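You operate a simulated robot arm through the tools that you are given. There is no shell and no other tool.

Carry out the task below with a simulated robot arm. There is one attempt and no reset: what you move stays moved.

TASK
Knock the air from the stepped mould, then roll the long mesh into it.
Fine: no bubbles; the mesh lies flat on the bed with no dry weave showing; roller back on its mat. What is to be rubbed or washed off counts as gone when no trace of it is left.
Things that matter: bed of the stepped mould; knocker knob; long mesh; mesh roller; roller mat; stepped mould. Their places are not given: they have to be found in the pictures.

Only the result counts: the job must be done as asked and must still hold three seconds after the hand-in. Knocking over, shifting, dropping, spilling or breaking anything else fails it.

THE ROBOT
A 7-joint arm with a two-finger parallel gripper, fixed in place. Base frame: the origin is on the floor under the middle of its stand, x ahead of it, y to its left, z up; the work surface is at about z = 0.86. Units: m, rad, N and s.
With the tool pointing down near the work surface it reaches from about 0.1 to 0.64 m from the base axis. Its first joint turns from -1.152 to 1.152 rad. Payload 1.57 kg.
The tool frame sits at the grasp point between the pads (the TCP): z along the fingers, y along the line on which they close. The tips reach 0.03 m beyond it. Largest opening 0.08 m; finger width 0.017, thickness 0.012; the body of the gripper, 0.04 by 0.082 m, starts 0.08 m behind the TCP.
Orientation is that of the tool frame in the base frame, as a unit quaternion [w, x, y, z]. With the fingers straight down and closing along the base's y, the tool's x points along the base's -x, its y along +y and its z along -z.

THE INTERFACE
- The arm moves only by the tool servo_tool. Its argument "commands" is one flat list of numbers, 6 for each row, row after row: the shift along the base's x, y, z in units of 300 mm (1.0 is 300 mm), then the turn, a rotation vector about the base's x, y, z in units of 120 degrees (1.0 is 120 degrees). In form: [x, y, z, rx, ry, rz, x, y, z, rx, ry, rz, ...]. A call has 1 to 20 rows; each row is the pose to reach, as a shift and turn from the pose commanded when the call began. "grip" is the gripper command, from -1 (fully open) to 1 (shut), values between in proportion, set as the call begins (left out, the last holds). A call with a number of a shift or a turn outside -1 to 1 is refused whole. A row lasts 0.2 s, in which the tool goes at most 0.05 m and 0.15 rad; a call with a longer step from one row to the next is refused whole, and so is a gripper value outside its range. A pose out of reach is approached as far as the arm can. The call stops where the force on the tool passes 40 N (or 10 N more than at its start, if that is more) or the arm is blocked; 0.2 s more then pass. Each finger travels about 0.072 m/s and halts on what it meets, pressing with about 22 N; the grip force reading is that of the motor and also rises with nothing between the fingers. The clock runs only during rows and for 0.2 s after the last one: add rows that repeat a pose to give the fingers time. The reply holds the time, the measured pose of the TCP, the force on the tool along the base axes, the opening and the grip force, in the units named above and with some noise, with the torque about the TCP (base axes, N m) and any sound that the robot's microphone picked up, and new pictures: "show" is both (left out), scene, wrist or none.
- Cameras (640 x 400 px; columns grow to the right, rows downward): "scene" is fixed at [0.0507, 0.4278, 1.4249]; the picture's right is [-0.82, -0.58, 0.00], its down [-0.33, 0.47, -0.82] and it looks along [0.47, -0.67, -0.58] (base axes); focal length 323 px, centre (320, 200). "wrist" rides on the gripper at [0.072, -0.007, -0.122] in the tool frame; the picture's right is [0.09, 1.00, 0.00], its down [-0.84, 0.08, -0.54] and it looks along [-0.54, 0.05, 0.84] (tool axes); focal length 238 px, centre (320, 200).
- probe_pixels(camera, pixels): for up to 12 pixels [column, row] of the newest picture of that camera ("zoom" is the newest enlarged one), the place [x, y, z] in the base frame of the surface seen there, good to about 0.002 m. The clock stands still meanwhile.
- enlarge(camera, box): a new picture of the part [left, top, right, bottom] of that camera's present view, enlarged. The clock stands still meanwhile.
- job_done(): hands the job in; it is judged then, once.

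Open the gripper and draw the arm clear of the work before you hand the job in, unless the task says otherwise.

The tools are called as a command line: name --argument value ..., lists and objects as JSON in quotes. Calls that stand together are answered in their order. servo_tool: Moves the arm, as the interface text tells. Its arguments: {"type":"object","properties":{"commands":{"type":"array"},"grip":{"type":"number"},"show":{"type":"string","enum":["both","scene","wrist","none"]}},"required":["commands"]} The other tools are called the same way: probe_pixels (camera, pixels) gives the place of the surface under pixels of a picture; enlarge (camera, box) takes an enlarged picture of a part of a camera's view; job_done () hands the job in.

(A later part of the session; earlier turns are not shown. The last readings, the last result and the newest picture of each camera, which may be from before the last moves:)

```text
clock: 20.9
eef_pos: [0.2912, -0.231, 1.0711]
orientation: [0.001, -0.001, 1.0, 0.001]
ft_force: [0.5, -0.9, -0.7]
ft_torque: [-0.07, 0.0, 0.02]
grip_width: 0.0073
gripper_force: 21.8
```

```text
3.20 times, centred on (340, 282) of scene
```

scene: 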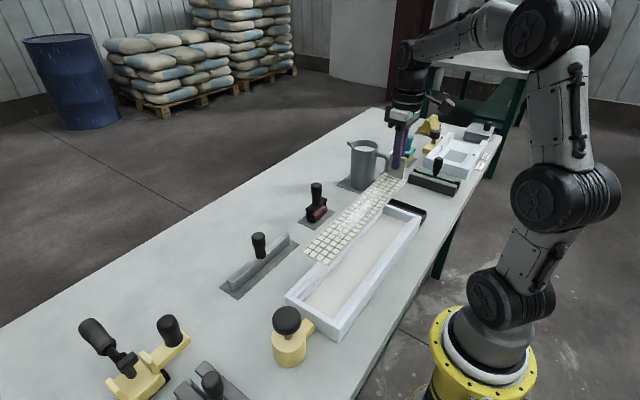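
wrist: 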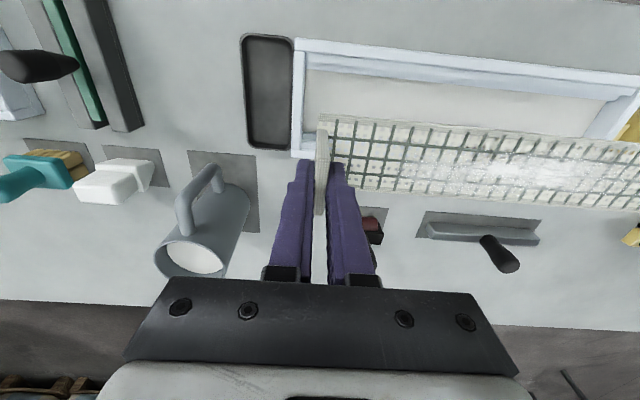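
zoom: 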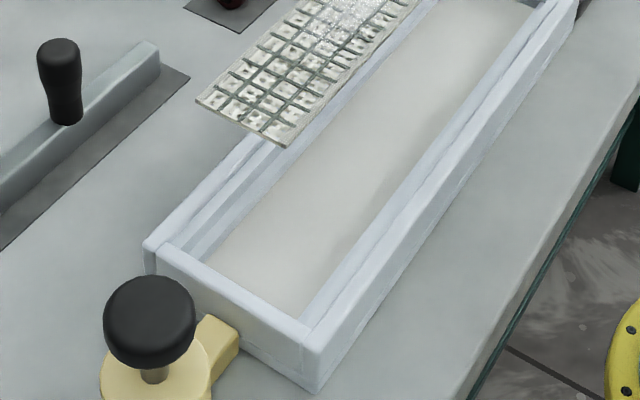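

I probe the near-end inner corners of the mould ((207,262), (298,318)), its outer corners and the mesh end corners in this zoom.

probe_pixels --camera "zoom" --pixels '[[210, 262], [297, 315], [310, 300], [415, 162], [520, 20], [146, 246], [312, 384], [198, 98], [284, 145], [240, 120], [305, 345], [580, 5]]'

enlarge --camera "scene" --box '[350, 160, 450, 240]'

```text
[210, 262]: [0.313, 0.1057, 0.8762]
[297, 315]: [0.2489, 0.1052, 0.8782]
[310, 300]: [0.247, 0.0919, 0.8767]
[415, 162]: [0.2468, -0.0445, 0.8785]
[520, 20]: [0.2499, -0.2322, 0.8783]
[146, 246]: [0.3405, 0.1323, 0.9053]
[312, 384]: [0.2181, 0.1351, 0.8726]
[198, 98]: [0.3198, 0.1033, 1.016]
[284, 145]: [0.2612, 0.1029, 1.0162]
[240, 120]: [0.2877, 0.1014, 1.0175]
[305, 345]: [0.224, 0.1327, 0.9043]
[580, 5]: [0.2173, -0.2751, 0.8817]
```

```text
5.00 times, centred on (400, 200) of scene
```

zoom: 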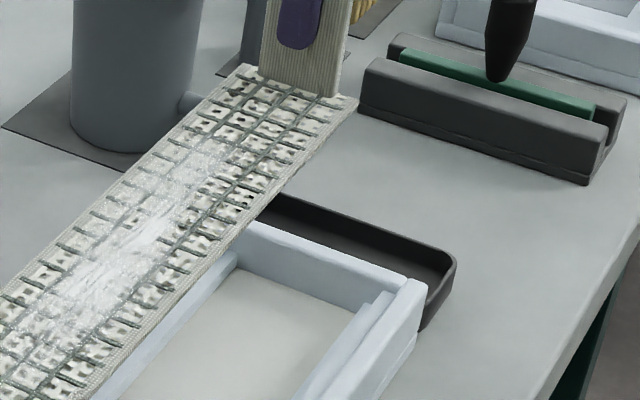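

I probe the far-end corner of the mould's −x wall and points on the wall tops to get its yaw.

probe_pixels --camera "zoom" --pixels '[[423, 282], [420, 286], [425, 290], [400, 284], [418, 330], [375, 290], [358, 306], [240, 268], [234, 264], [250, 262], [340, 310], [330, 330]]'

probe_pixels --camera "wrist" --pixels '[[297, 40], [297, 42], [302, 42], [634, 74], [630, 76], [400, 52], [500, 62], [310, 57], [308, 70], [300, 130], [304, 100], [292, 100]]'

```text
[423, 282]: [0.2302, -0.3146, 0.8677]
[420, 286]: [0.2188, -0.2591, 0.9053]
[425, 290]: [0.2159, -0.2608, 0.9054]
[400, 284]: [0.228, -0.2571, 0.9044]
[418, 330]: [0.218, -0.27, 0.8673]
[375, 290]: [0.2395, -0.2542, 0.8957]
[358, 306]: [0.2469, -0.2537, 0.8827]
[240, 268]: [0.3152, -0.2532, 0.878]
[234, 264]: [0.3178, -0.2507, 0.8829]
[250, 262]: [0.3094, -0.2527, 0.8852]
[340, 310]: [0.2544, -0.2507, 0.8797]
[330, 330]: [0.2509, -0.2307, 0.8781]
```

```text
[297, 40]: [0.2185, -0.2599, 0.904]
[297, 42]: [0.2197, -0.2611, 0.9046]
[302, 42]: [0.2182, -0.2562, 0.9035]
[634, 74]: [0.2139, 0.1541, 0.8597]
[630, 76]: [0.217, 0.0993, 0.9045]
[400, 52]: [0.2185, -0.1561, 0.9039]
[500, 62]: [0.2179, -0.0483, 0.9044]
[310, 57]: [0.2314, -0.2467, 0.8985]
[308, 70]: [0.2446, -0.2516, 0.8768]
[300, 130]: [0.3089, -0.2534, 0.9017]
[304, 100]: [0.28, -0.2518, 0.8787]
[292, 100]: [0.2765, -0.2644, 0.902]
```

The mould is square to y (−x outer edge at 0.218 along its length), bed centre ≈ [0.2805, −0.066]; the mesh centre is at TCP x. I shift 10 mm in −x and lower to just above the bed (TCP 0.942).

servo_tool --commands '[-0.035, 0, 0, 0, 0, 0, -0.035, 0, -0.12, 0, 0, 0, -0.035, 0, -0.24, 0, 0, 0, -0.035, 0, -0.34, 0, 0, 0, -0.035, 0, -0.4, 0, 0, 0, -0.035, 0, -0.43, 0, 0, 0, -0.035, 0, -0.43, 0, 0, 0]' --grip 1

enlarge --camera "scene" --box '[270, 170, 440, 345]'

enlarge --camera "wrist" --box '[240, 40, 640, 240]'

```text
clock: 22.6
eef_pos: [0.2805, -0.2313, 0.941]
orientation: [0.001, -0.001, 1.0, 0.0]
ft_force: [-0.4, -0.6, -0.7]
ft_torque: [-0.07, -0.04, 0.0]
grip_width: 0.007
gripper_force: 22.0
```

scene: 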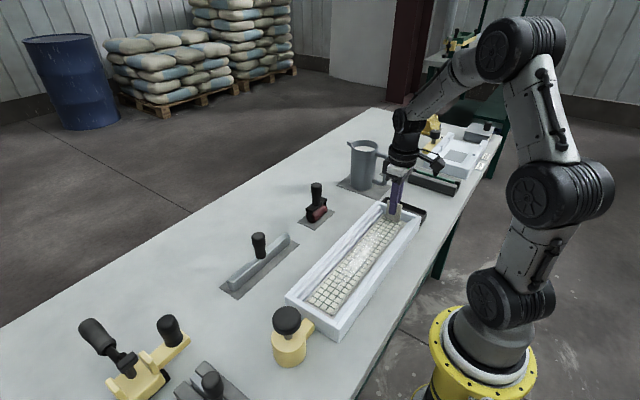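
wrist: 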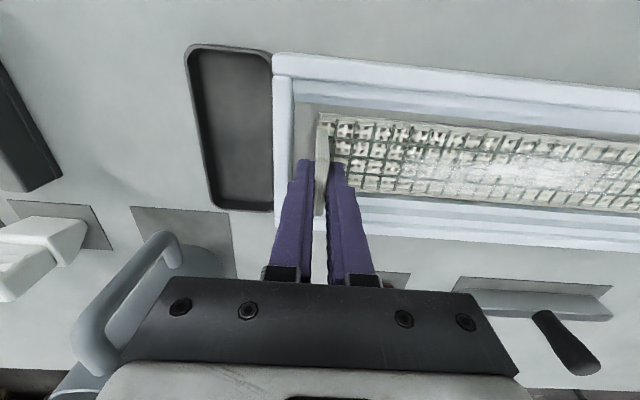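

```text
2.29 times, centred on (355, 258) of scene
```

zoom: 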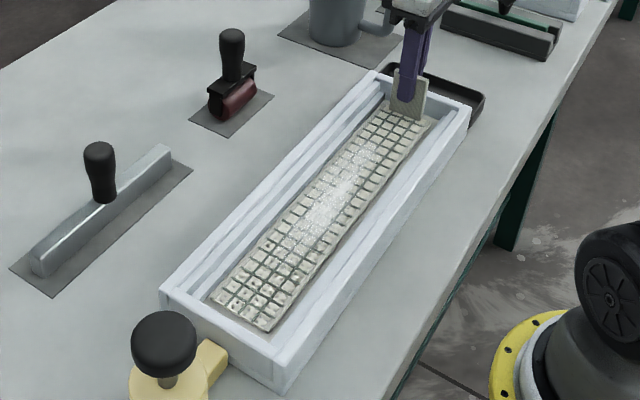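

```text
1.60 times, centred on (440, 140) of wrist
```

zoom: 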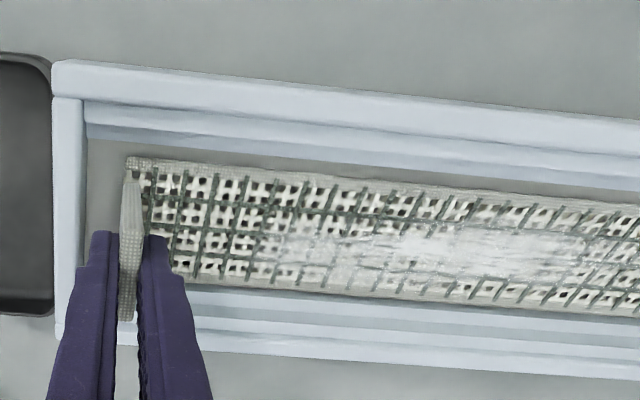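

The mesh sits centred inside the bed with margin all round. I lower the last 5 mm until it touches the bed.

servo_tool --commands '[0, 0, -0.007, 0, 0, 0, 0, 0, -0.014, 0, 0, 0, 0, 0, -0.018, 0, 0, 0, 0, 0, -0.018, 0, 0, 0]' --grip 1

probe_pixels --camera "scene" --pixels '[[312, 297], [332, 310], [345, 275], [360, 262], [380, 235], [320, 302], [327, 311], [308, 299]]'

```text
clock: 23.6
eef_pos: [0.2813, -0.2318, 0.9356]
orientation: [0.002, 0.001, 1.0, 0.002]
ft_force: [-0.4, 0.3, -0.9]
ft_torque: [-0.05, 0.02, 0.02]
grip_width: 0.0071
gripper_force: 21.7
```

scene: 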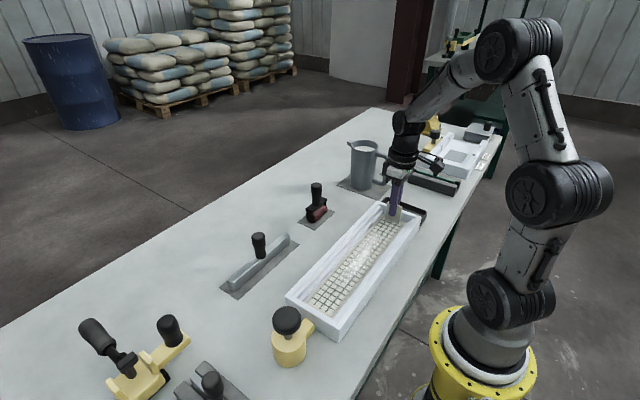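
wrist: 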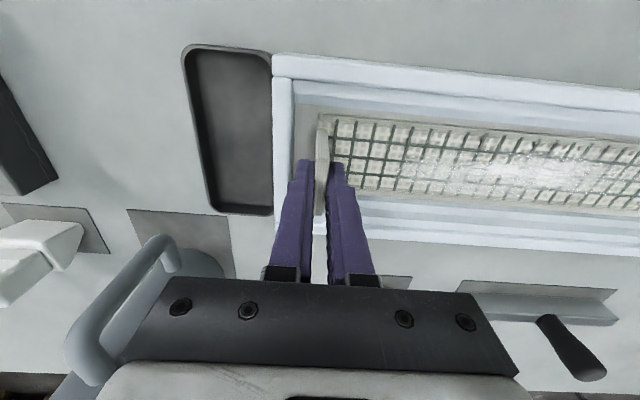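

```text
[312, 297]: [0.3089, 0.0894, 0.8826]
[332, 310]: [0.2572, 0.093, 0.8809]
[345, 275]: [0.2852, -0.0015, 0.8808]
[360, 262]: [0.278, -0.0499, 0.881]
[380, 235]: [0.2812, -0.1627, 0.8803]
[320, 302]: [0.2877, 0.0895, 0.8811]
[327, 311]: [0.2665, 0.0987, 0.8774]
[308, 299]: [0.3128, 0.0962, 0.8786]
```

Mesh top is at z 0.881, i.e. resting on the bed (0.877). I open the fingers partly (about 20 mm) to release the tab.

servo_tool --commands '[0, 0, -0.002, 0, 0, 0, 0, 0, -0.002, 0, 0, 0, 0, 0, -0.002, 0, 0, 0]' --grip 0.5

enlarge --camera "scene" --box '[350, 150, 450, 230]'

```text
clock: 24.4
eef_pos: [0.2816, -0.2319, 0.9349]
orientation: [0.002, -0.001, 1.0, 0.0]
ft_force: [0.8, 1.0, -0.4]
ft_torque: [0.02, -0.01, -0.05]
grip_width: 0.0198
gripper_force: 0.0
```

scene: 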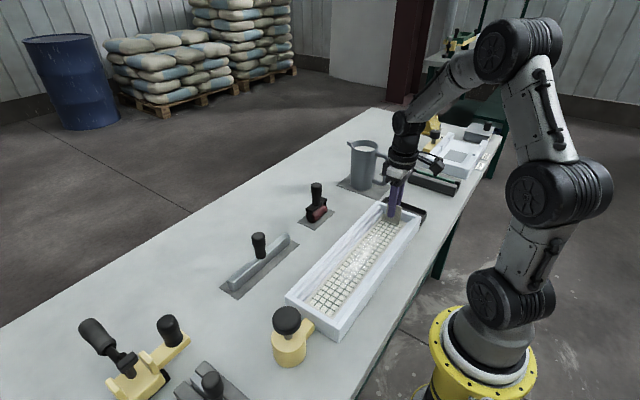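
wrist: 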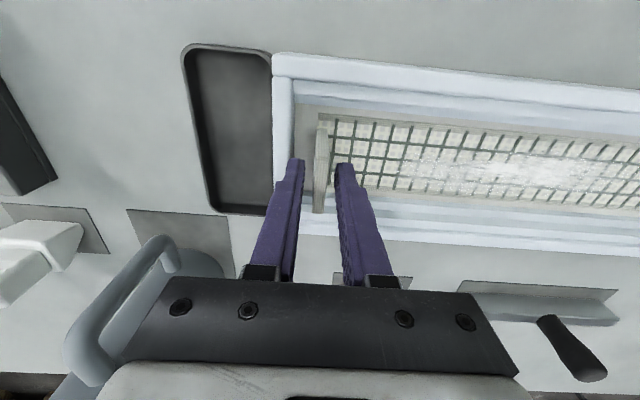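

```text
5.00 times, centred on (400, 190) of scene
```

zoom: 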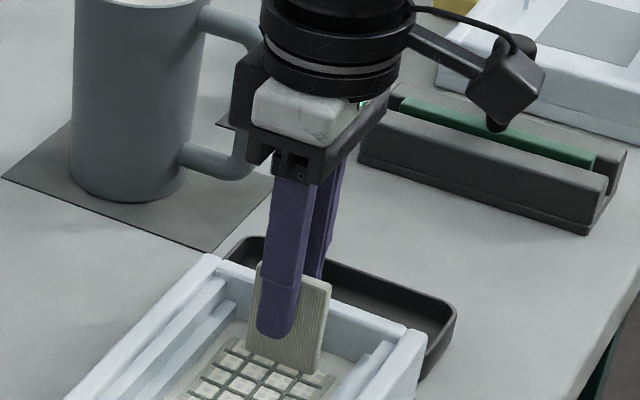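

The tab is free between the fingers. I lift straight up 0.2 m and move to above the roller to inspect it.

servo_tool --commands '[0, 0, 0.06, 0, 0, 0, 0, 0, 0.2, 0, 0, 0, 0, 0, 0.36, 0, 0, 0, 0, 0, 0.52, 0, 0, 0, 0, 0, 0.67, 0, 0, 0, 0.12, 0.07, 0.67, 0, 0, 0, 0.24, 0.14, 0.67, 0, 0, 0, 0.36, 0.21, 0.67, 0, 0, 0, 0.45, 0.28, 0.67, 0, 0, 0]' --grip 0.5

enlarge --camera "scene" --box '[270, 170, 440, 345]'

enlarge --camera "wrist" --box '[220, 40, 420, 180]'

```text
clock: 26.4
eef_pos: [0.4164, -0.1471, 1.1376]
orientation: [0.002, 0.0, 1.0, 0.001]
ft_force: [0.2, -0.3, -0.3]
ft_torque: [-0.02, 0.02, 0.0]
grip_width: 0.02
gripper_force: 0.2
```

scene: 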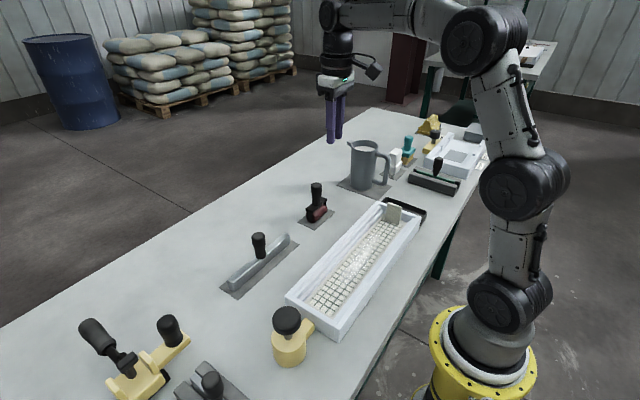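
wrist: 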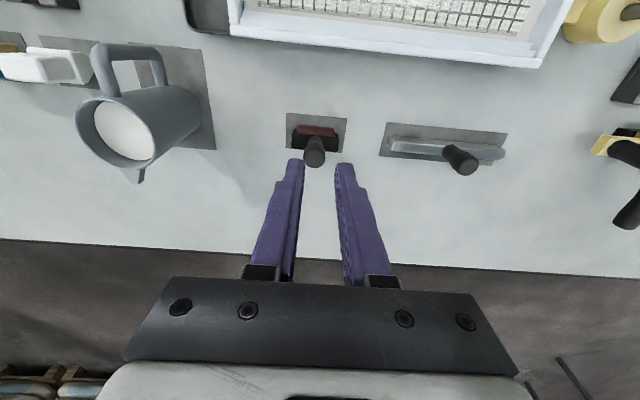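

```text
2.29 times, centred on (355, 258) of scene
```

zoom: 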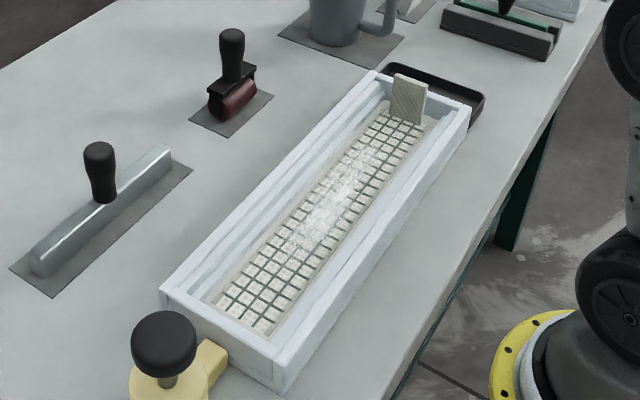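

```text
2.86 times, centred on (320, 110) of wrist
```

zoom: 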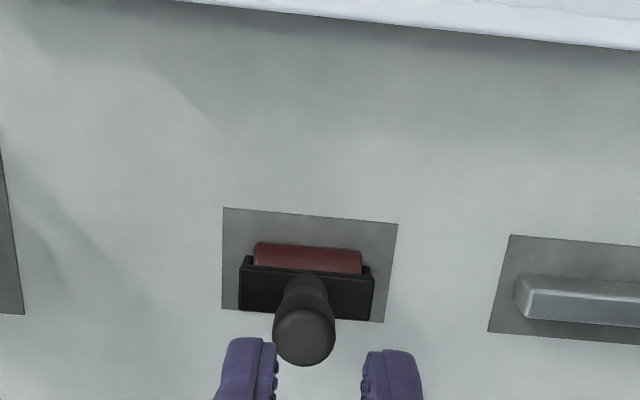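

The mesh lies in the bed, and the roller is on its mat at wrist zoom (305,290): its axis is along y, so it must be turned 90° to roll along the mesh. I probe the roller, handle and mat.

probe_pixels --camera "zoom" --pixels '[[305, 340], [285, 335], [325, 335], [305, 358], [256, 255], [360, 262], [305, 255], [243, 285], [372, 295], [226, 212], [395, 226], [384, 318]]'

enlarge --camera "scene" --box '[290, 170, 350, 235]'

```text
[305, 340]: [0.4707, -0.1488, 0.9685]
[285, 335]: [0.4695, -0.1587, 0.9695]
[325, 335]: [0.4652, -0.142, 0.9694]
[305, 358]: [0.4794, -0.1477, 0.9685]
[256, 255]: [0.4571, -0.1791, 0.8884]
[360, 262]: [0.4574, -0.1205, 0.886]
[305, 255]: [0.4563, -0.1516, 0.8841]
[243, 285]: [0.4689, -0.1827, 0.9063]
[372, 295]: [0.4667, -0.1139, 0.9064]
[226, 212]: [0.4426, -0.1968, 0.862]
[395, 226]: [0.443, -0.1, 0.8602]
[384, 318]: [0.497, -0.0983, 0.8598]
```

```text
6.15 times, centred on (320, 202) of scene
```

zoom: 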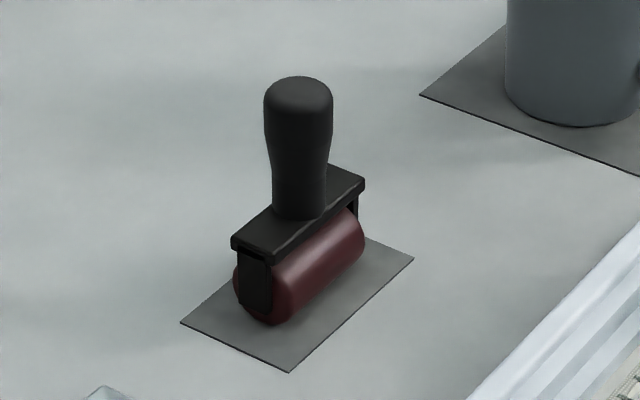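

Roller cylinder spans y −0.179…−0.120, frame about 0.069 wide, handle centre ≈ [0.470, −0.149], top 0.970, mat centre ≈ [0.470, −0.148]. I go above the handle while turning the tool −90° about z, so that later rolling is done with the fingers closing along y.

servo_tool --commands '[0.03, 0, 0, 0, 0, -0.0625, 0.06, 0, 0, 0, 0, -0.125, 0.09, 0, 0, 0, 0, -0.1875, 0.12, 0, 0, 0, 0, -0.25, 0.15, 0, 0, 0, 0, -0.3125, 0.179, -0.003, 0, 0, 0, -0.375, 0.179, -0.003, 0, 0, 0, -0.4375, 0.179, -0.003, -0.02, 0, 0, -0.5, 0.179, -0.003, -0.04, 0, 0, -0.5625, 0.179, -0.003, -0.06, 0, 0, -0.625, 0.179, -0.003, -0.08, 0, 0, -0.6875, 0.179, -0.003, -0.1, 0, 0, -0.75, 0.179, -0.003, -0.1, 0, 0, -0.75]' --grip -1

enlarge --camera "scene" --box '[250, 100, 400, 240]'

```text
clock: 29.1
eef_pos: [0.4713, -0.148, 1.1065]
orientation: [0.003, 0.708, 0.707, 0.0]
ft_force: [-0.3, -0.2, 0.2]
ft_torque: [-0.01, 0.03, 0.01]
grip_width: 0.0801
gripper_force: 0.0
```

scene: 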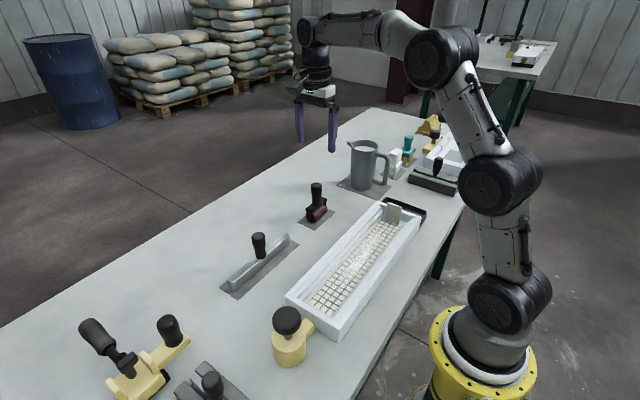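
wrist: 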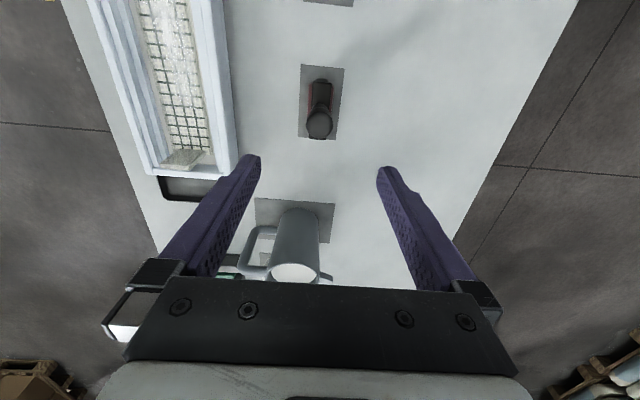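

```text
2.86 times, centred on (325, 170) of scene
```

zoom: 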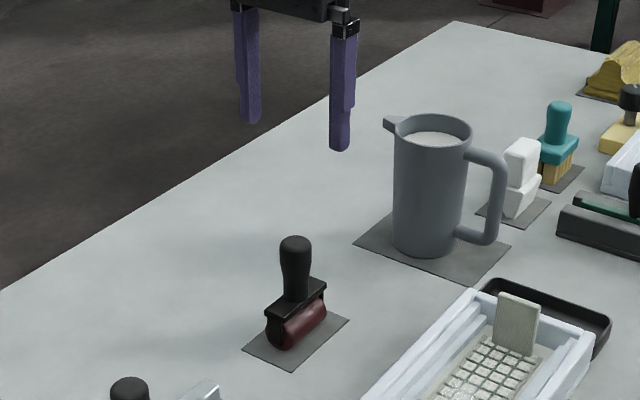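

The turn worked. I enlarge and probe the handle from this side for its precise centre.

enlarge --camera "wrist" --box '[280, 55, 360, 145]'

```text
4.44 times, centred on (320, 100) of wrist
```

zoom: 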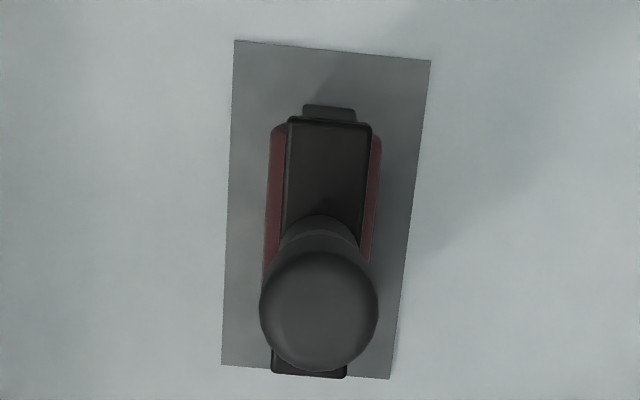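

probe_pixels --camera "zoom" --pixels '[[320, 310], [270, 305], [370, 305], [320, 262], [318, 362], [292, 150], [362, 155], [330, 120], [330, 107], [300, 370], [238, 45], [385, 375]]'

```text
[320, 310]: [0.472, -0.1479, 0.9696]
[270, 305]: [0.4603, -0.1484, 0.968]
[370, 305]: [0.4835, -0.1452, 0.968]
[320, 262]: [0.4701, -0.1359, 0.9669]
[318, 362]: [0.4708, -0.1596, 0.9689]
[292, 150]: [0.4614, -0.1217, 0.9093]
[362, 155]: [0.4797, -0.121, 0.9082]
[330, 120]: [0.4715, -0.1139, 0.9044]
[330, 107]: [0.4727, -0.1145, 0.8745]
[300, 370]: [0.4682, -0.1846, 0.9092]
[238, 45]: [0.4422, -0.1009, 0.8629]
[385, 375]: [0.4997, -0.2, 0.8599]
```

Handle centre is [0.4715, −0.148], plate top 0.909. I descend to TCP z ≈ 0.944 with the fingers open around the handle.

servo_tool --commands '[0, 0, -0.15, 0, 0, 0, 0, 0, -0.3, 0, 0, 0, 0, 0, -0.42, 0, 0, 0, 0, 0, -0.5, 0, 0, 0, 0, 0, -0.54, 0, 0, 0, 0, 0, -0.54, 0, 0, 0]' --grip -1

enlarge --camera "scene" --box '[270, 130, 370, 230]'

```text
clock: 30.6
eef_pos: [0.4695, -0.1488, 0.9422]
orientation: [0.002, 0.707, 0.707, 0.0]
ft_force: [1.4, 0.0, -0.9]
ft_torque: [-0.01, -0.02, -0.02]
grip_width: 0.08
gripper_force: 0.0
```

scene: 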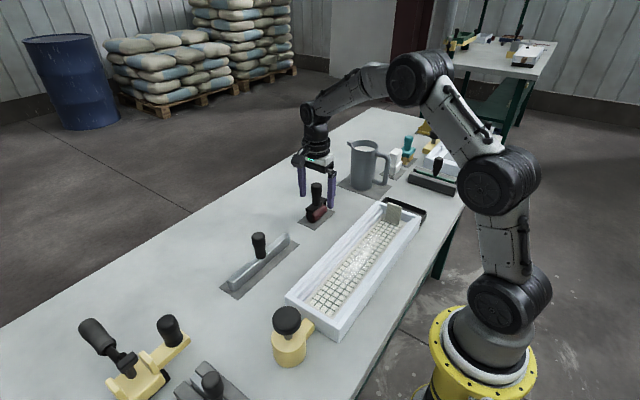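
wrist: 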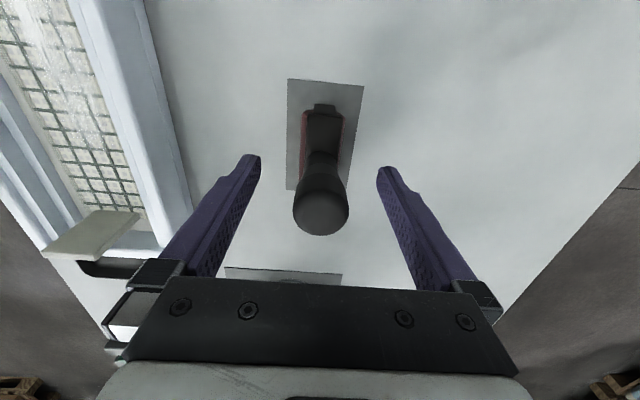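

```text
4.00 times, centred on (320, 180) of scene
```

zoom: 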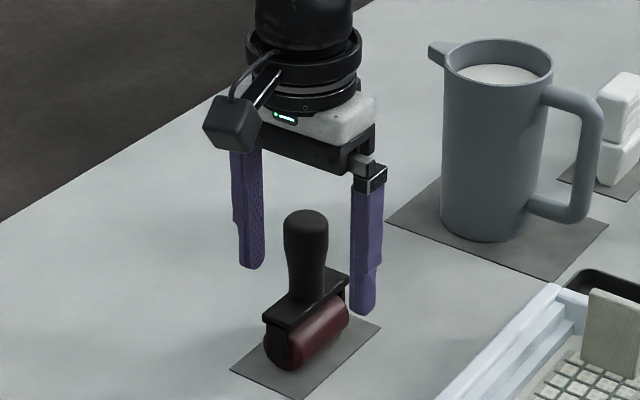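

The fingers straddle the handle. I close on it.

servo_tool --commands '[0, 0, 0, 0, 0, 0, 0, 0, 0, 0, 0, 0, 0, 0, 0, 0, 0, 0, 0, 0, 0, 0, 0, 0]' --grip 1

enlarge --camera "scene" --box '[270, 130, 370, 230]'

```text
clock: 31.6
eef_pos: [0.4702, -0.1488, 0.943]
orientation: [0.002, 0.706, 0.708, 0.0]
ft_force: [0.6, -0.1, 0.2]
ft_torque: [0.03, -0.02, -0.05]
grip_width: 0.0293
gripper_force: 21.6
```

scene: 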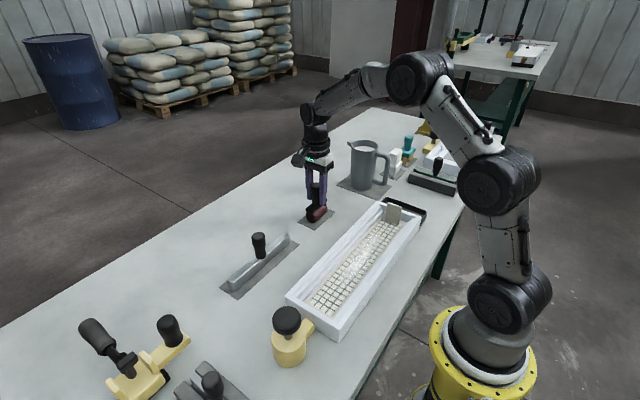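
wrist: 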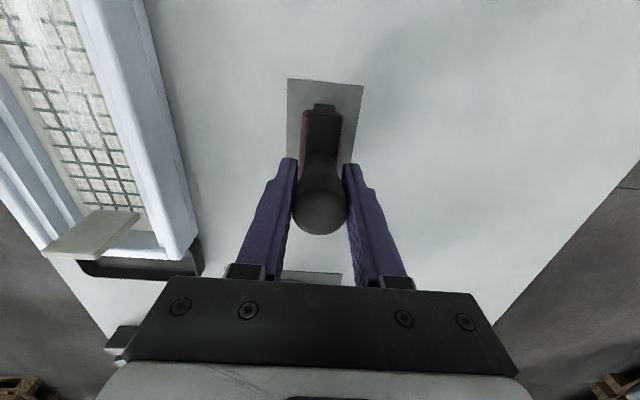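

```text
4.00 times, centred on (320, 180) of scene
```

zoom: 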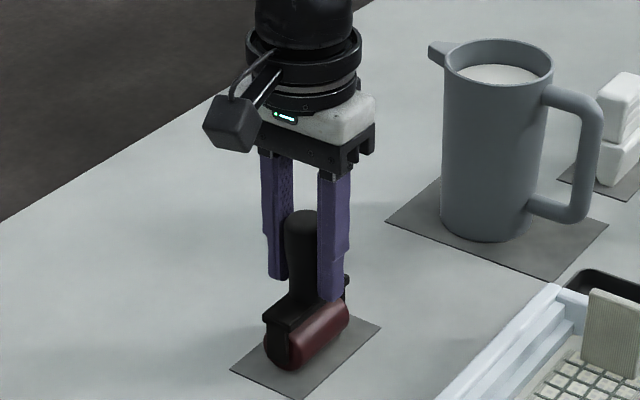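

Gripped at 29 mm, but the fingertips would sit below the tab's top when rolling near it. I reopen, raise 12 mm and regrip higher on the handle.

servo_tool --commands '[0, 0, 0, 0, 0, 0, 0, 0, 0, 0, 0, 0, 0, 0, 0.02, 0, 0, 0, 0.003, 0, 0.04, 0, 0, 0, 0.003, 0, 0.04, 0, 0, 0]' --grip -0.2 --show "both"

```text
clock: 32.8
eef_pos: [0.4712, -0.1489, 0.9562]
orientation: [0.002, 0.706, 0.708, -0.001]
ft_force: [-0.4, -1.5, -1.3]
ft_torque: [0.01, 0.0, 0.01]
grip_width: 0.0479
gripper_force: 0.0
```

scene: 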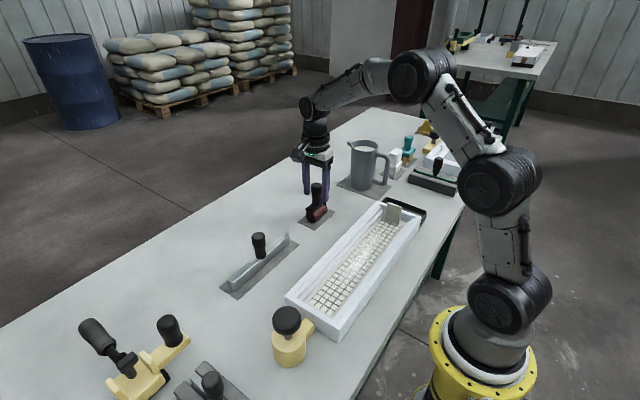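
wrist: 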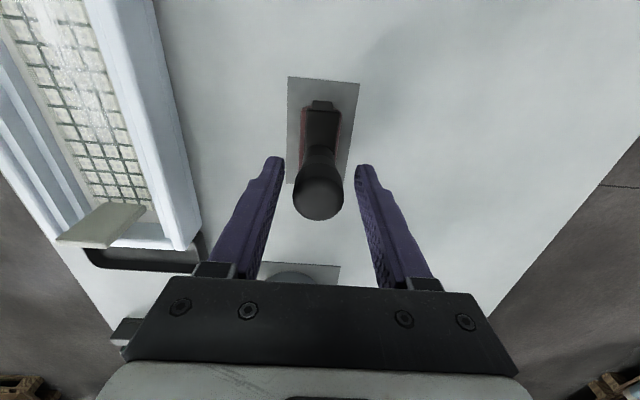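

The roller still stands upright on its mat and the TCP is at z 0.956. I close on the handle again.

servo_tool --commands '[0, 0, 0, 0, 0, 0, 0, 0, 0, 0, 0, 0, 0, 0, 0, 0, 0, 0, 0, 0, 0, 0, 0, 0]' --grip 1

enlarge --camera "scene" --box '[270, 130, 370, 230]'

```text
clock: 33.8
eef_pos: [0.4703, -0.1493, 0.9561]
orientation: [0.002, 0.706, 0.708, -0.001]
ft_force: [-1.1, -0.2, 1.2]
ft_torque: [0.05, -0.04, 0.04]
grip_width: 0.0294
gripper_force: 22.3
```

scene: 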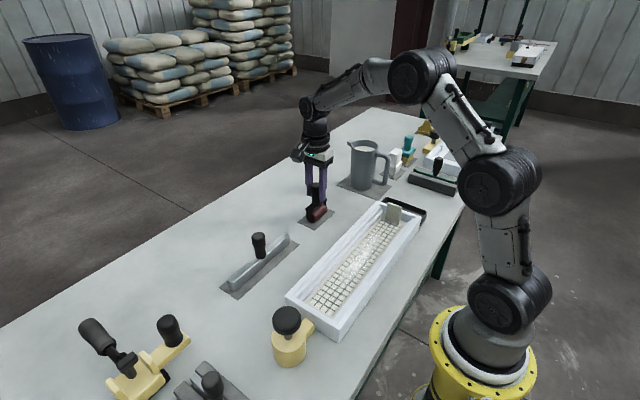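
wrist: 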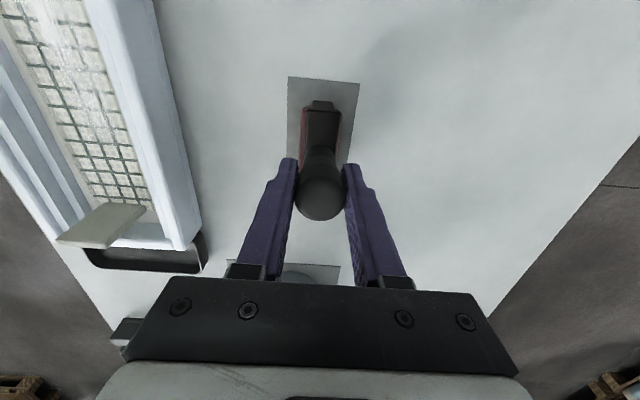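

```text
4.00 times, centred on (320, 180) of scene
```

zoom: 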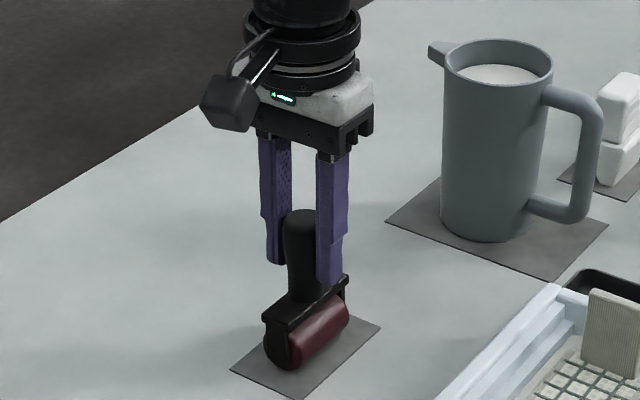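

The grip is firm at 29 mm. I lift the roller and carry it over the +y end of the bed while turning the tool back +90°, so the roller axis lies across the mesh.

servo_tool --commands '[0, 0, 0.1333, 0, 0, 0, 0, 0, 0.2667, 0, 0, 0, 0, 0, 0.4, 0, 0, 0, -0.0527, 0.065, 0.4, 0, 0, 0.0625, -0.1053, 0.13, 0.4, 0, 0, 0.125, -0.158, 0.195, 0.4, 0, 0, 0.1875, -0.2107, 0.26, 0.4, 0, 0, 0.25, -0.2633, 0.325, 0.4, 0, 0, 0.3125, -0.316, 0.39, 0.4, 0, 0, 0.375, -0.3687, 0.455, 0.4, 0, 0, 0.4375, -0.4213, 0.52, 0.4, 0, 0, 0.5, -0.474, 0.585, 0.4, 0, 0, 0.5625, -0.5267, 0.65, 0.4, 0, 0, 0.625, -0.5793, 0.715, 0.4, 0, 0, 0.6875, -0.632, 0.78, 0.4, 0, 0, 0.75, -0.632, 0.78, 0.4, 0, 0, 0.75]' --grip 1

enlarge --camera "scene" --box '[230, 180, 430, 370]'

enlarge --camera "wrist" --box '[100, 20, 500, 270]'

```text
clock: 37.1
eef_pos: [0.2799, 0.0861, 1.0761]
orientation: [0.002, -0.002, 1.0, 0.0]
ft_force: [-1.0, 0.2, -2.0]
ft_torque: [0.0, 0.0, 0.0]
grip_width: 0.0291
gripper_force: 21.9
```

scene: 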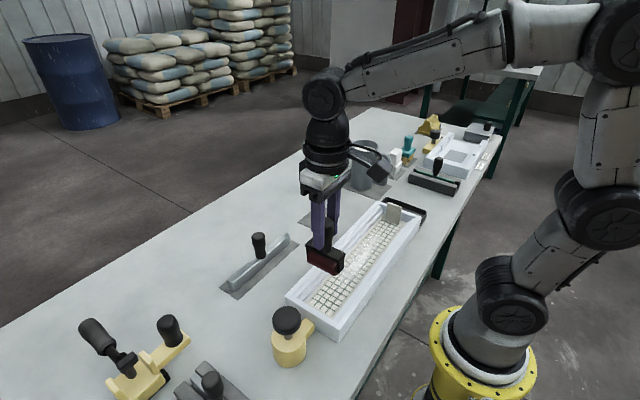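
wrist: 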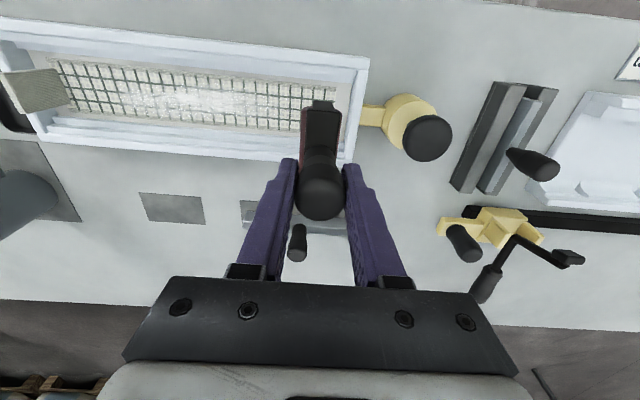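

```text
2.11 times, centred on (330, 275) of scene
```

zoom: 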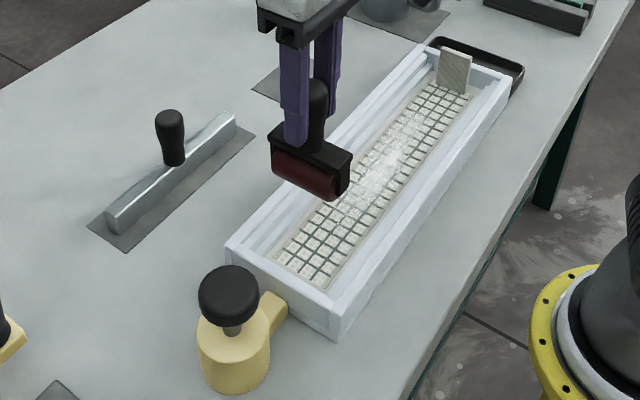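

```text
1.60 times, centred on (300, 145) of wrist
```

zoom: 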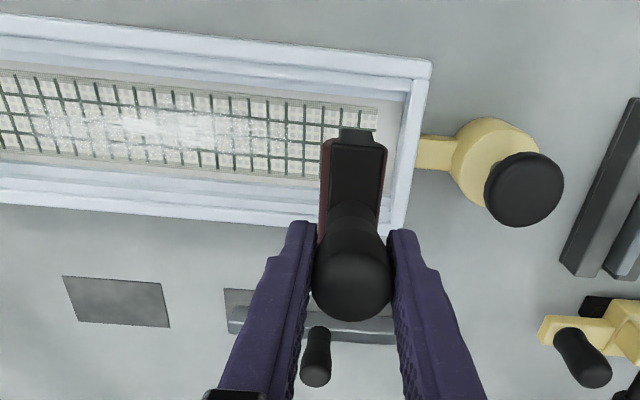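

The roller is held over the +y end with its axis across the mesh. I probe its frame ends to confirm x centring and yaw.

probe_pixels --camera "zoom" --pixels '[[334, 142], [382, 150], [358, 132], [342, 131], [372, 134], [327, 200], [330, 230], [350, 300], [345, 205], [380, 200]]'

enlarge --camera "scene" --box '[290, 220, 360, 280]'

```text
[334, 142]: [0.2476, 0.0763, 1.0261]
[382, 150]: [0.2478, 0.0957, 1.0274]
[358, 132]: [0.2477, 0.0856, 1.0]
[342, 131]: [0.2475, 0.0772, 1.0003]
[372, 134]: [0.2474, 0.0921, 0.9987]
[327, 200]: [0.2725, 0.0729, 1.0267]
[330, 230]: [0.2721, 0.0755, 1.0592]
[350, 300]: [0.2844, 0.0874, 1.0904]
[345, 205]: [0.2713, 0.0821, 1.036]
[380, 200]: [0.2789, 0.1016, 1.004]
```

```text
6.67 times, centred on (325, 250) of scene
```

zoom: 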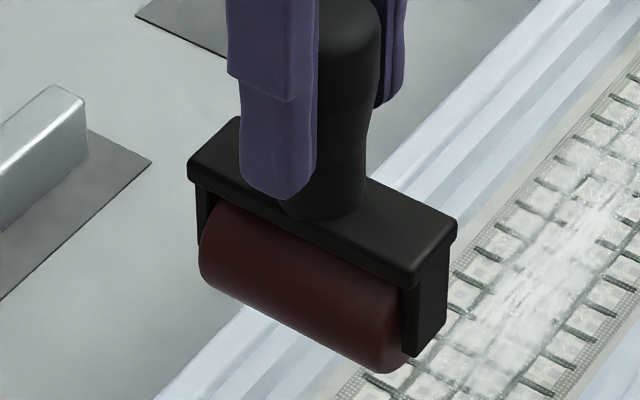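

probe_pixels --camera "zoom" --pixels '[[192, 158], [190, 175], [410, 275], [452, 230], [415, 340], [200, 270], [402, 365], [300, 290], [300, 340], [210, 220], [300, 320], [395, 290]]'

```text
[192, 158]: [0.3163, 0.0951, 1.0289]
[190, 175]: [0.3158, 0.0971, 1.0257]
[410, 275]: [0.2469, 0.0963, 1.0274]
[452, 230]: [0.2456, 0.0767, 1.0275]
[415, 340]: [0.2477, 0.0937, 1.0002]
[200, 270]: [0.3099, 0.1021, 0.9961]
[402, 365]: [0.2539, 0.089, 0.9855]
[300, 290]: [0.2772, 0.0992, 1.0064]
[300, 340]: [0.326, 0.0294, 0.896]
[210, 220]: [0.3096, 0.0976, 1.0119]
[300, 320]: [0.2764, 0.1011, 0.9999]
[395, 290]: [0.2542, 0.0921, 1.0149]
```

Frame spans x 0.246–0.316 (centre 0.281), which fits the 0.2425–0.3195 bed. I shift 9 mm toward the +y end and lower to just above the mesh (TCP ≈ 0.981).

servo_tool --commands '[0, 0.03, -0.05, 0, 0, 0, 0, 0.03, -0.15, 0, 0, 0, 0, 0.03, -0.25, 0, 0, 0, 0, 0.03, -0.3, 0, 0, 0, 0, 0.03, -0.315, 0, 0, 0, 0, 0.03, -0.315, 0, 0, 0]' --grip 1

enlarge --camera "scene" --box '[270, 210, 390, 350]'

enlarge --camera "wrist" --box '[200, 40, 440, 190]'

```text
clock: 38.5
eef_pos: [0.2798, 0.0941, 0.9818]
orientation: [0.002, 0.0, 1.0, 0.0]
ft_force: [0.2, 0.1, -3.4]
ft_torque: [0.0, 0.02, 0.05]
grip_width: 0.0291
gripper_force: 22.0
```

scene: 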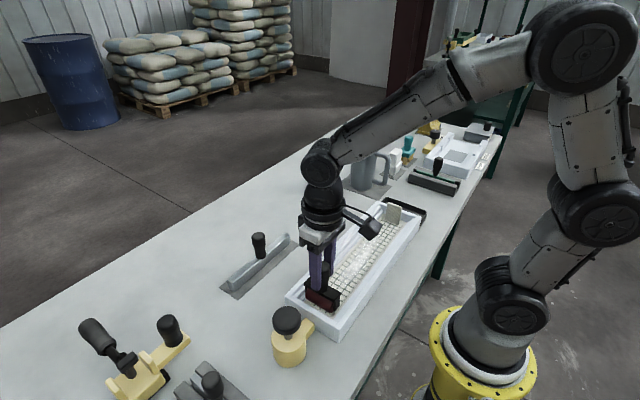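
wrist: 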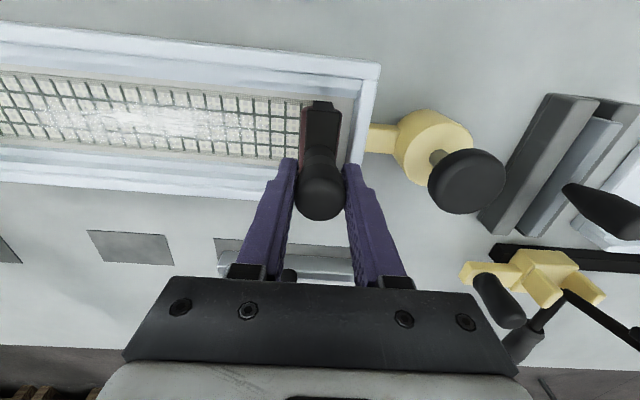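

```text
2.86 times, centred on (330, 280) of scene
```

zoom: 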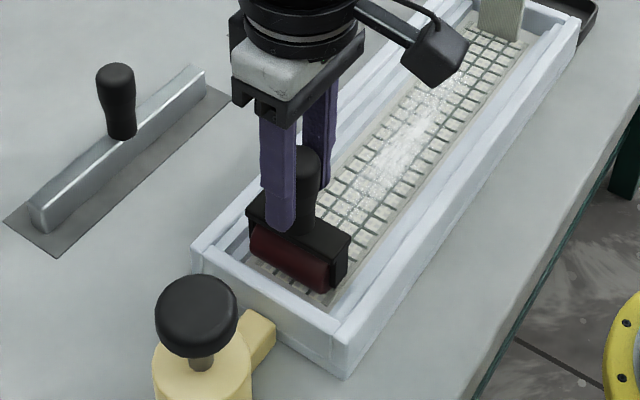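

```text
2.67 times, centred on (320, 115) of wrist
```

zoom: 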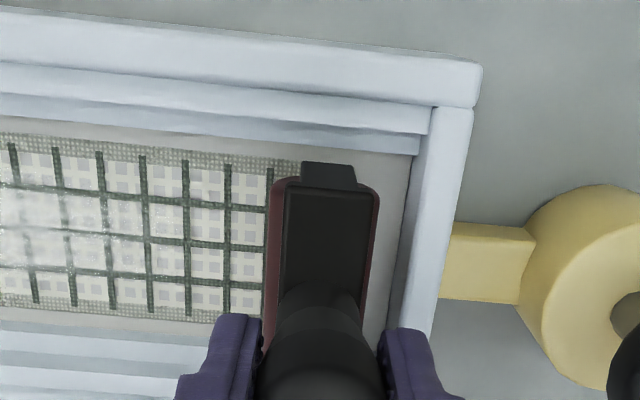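

The roller hovers a few mm above the mesh end, inside the walls. I lower in small steps until the force rises.

servo_tool --commands '[0, 0, -0.008, 0, 0, 0, 0, 0, -0.014, 0, 0, 0, 0, 0, -0.018, 0, 0, 0, 0, 0, -0.022, 0, 0, 0, 0, 0, -0.026, 0, 0, 0, 0, 0, -0.026, 0, 0, 0]' --grip 1 --show "scene"

```text
clock: 40.0
eef_pos: [0.2815, 0.0937, 0.9739]
orientation: [0.002, 0.0, 1.0, 0.002]
ft_force: [-1.1, 0.1, 3.4]
ft_torque: [0.03, 0.13, 0.0]
grip_width: 0.0291
gripper_force: 22.0
```

scene: 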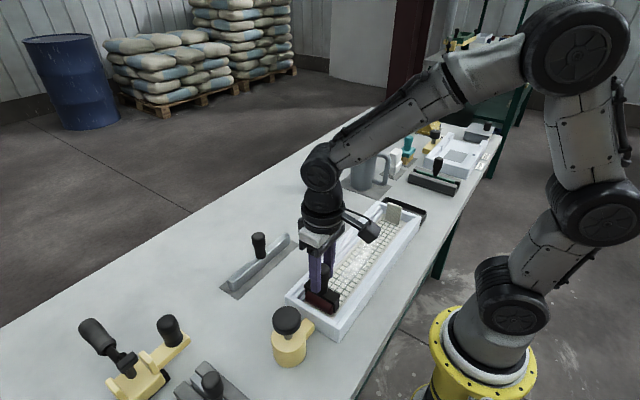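

Contact is about 6 N net. I press 1 mm more and roll 0.10 m toward −y, then look at the weave.

servo_tool --commands '[0, 0, -0.003, 0, 0, 0, 0, -0.035, -0.003, 0, 0, 0, 0, -0.07, -0.003, 0, 0, 0, 0, -0.105, -0.003, 0, 0, 0, 0, -0.14, -0.003, 0, 0, 0, 0, -0.175, -0.003, 0, 0, 0, 0, -0.21, -0.003, 0, 0, 0, 0, -0.245, -0.003, 0, 0, 0, 0, -0.28, -0.003, 0, 0, 0, 0, -0.315, -0.003, 0, 0, 0, 0, -0.333, -0.003, 0, 0, 0]' --grip 1

enlarge --camera "scene" --box '[270, 190, 430, 340]'

enlarge --camera "wrist" --box '[150, 40, 520, 240]'

```text
clock: 42.4
eef_pos: [0.2817, -0.0055, 0.9722]
orientation: [0.003, 0.0, 1.0, 0.001]
ft_force: [0.0, 7.3, 16.5]
ft_torque: [0.52, -0.14, -0.02]
grip_width: 0.0298
gripper_force: 22.4
```

scene: 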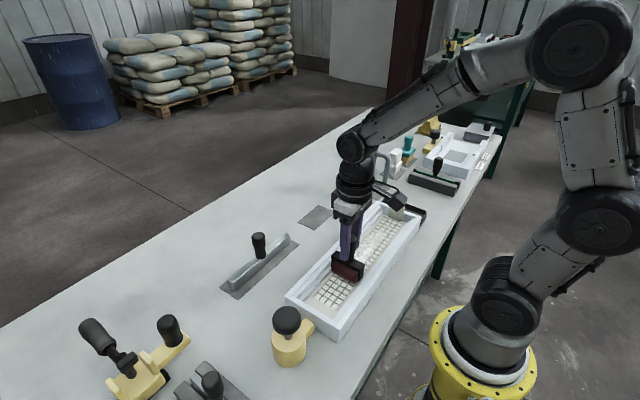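
wrist: 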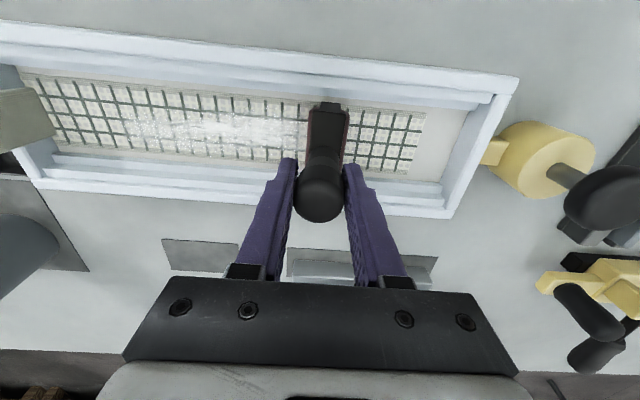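

```text
2.67 times, centred on (350, 265) of scene
```

zoom: 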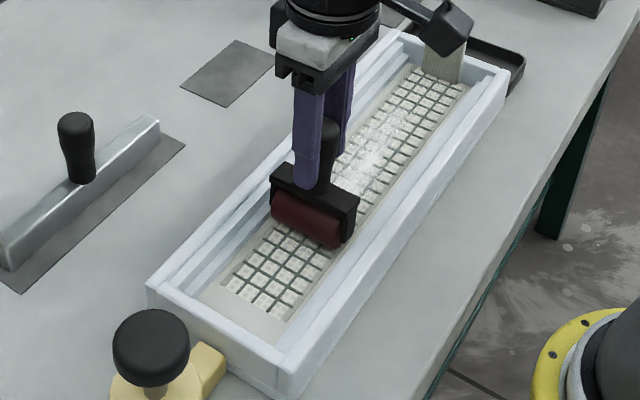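

```text
1.73 times, centred on (335, 140) of wrist
```

zoom: 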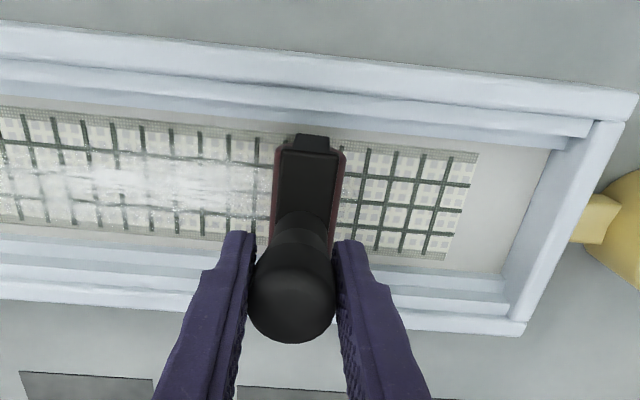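

The roller pushes with Fy ≈ 7 N and the mesh's +y end (zoom (470,155)) seems further from the end wall than before. I probe mesh ends to see whether it slid.

probe_pixels --camera "zoom" --pixels '[[474, 156], [440, 256], [545, 160], [505, 265], [460, 200], [400, 180], [380, 250], [100, 120], [60, 228], [350, 145], [380, 148]]'

enlarge --camera "scene" --box '[360, 185, 440, 245]'

enlarge --camera "wrist" --box '[0, 50, 140, 190]'

```text
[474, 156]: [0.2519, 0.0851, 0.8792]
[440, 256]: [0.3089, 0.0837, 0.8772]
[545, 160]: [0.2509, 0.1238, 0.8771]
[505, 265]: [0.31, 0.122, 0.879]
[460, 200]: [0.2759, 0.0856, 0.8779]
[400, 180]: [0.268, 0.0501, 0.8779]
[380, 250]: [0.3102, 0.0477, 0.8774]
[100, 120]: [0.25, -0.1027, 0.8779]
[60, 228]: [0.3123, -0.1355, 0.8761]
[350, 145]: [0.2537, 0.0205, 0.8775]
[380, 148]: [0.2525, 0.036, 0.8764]
```

```text
6.67 times, centred on (400, 215) of scene
```

zoom: 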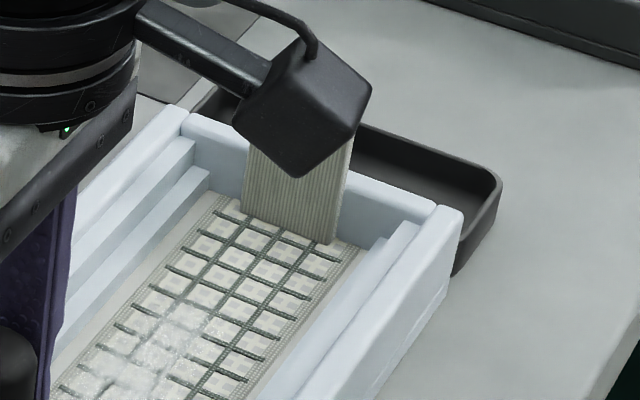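

```text
2.86 times, centred on (70, 120) of wrist
```

zoom: 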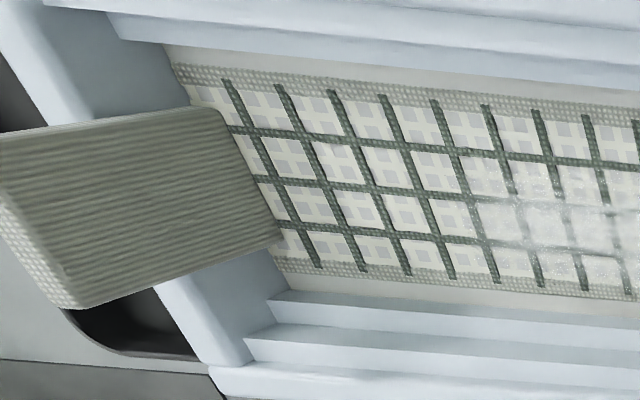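

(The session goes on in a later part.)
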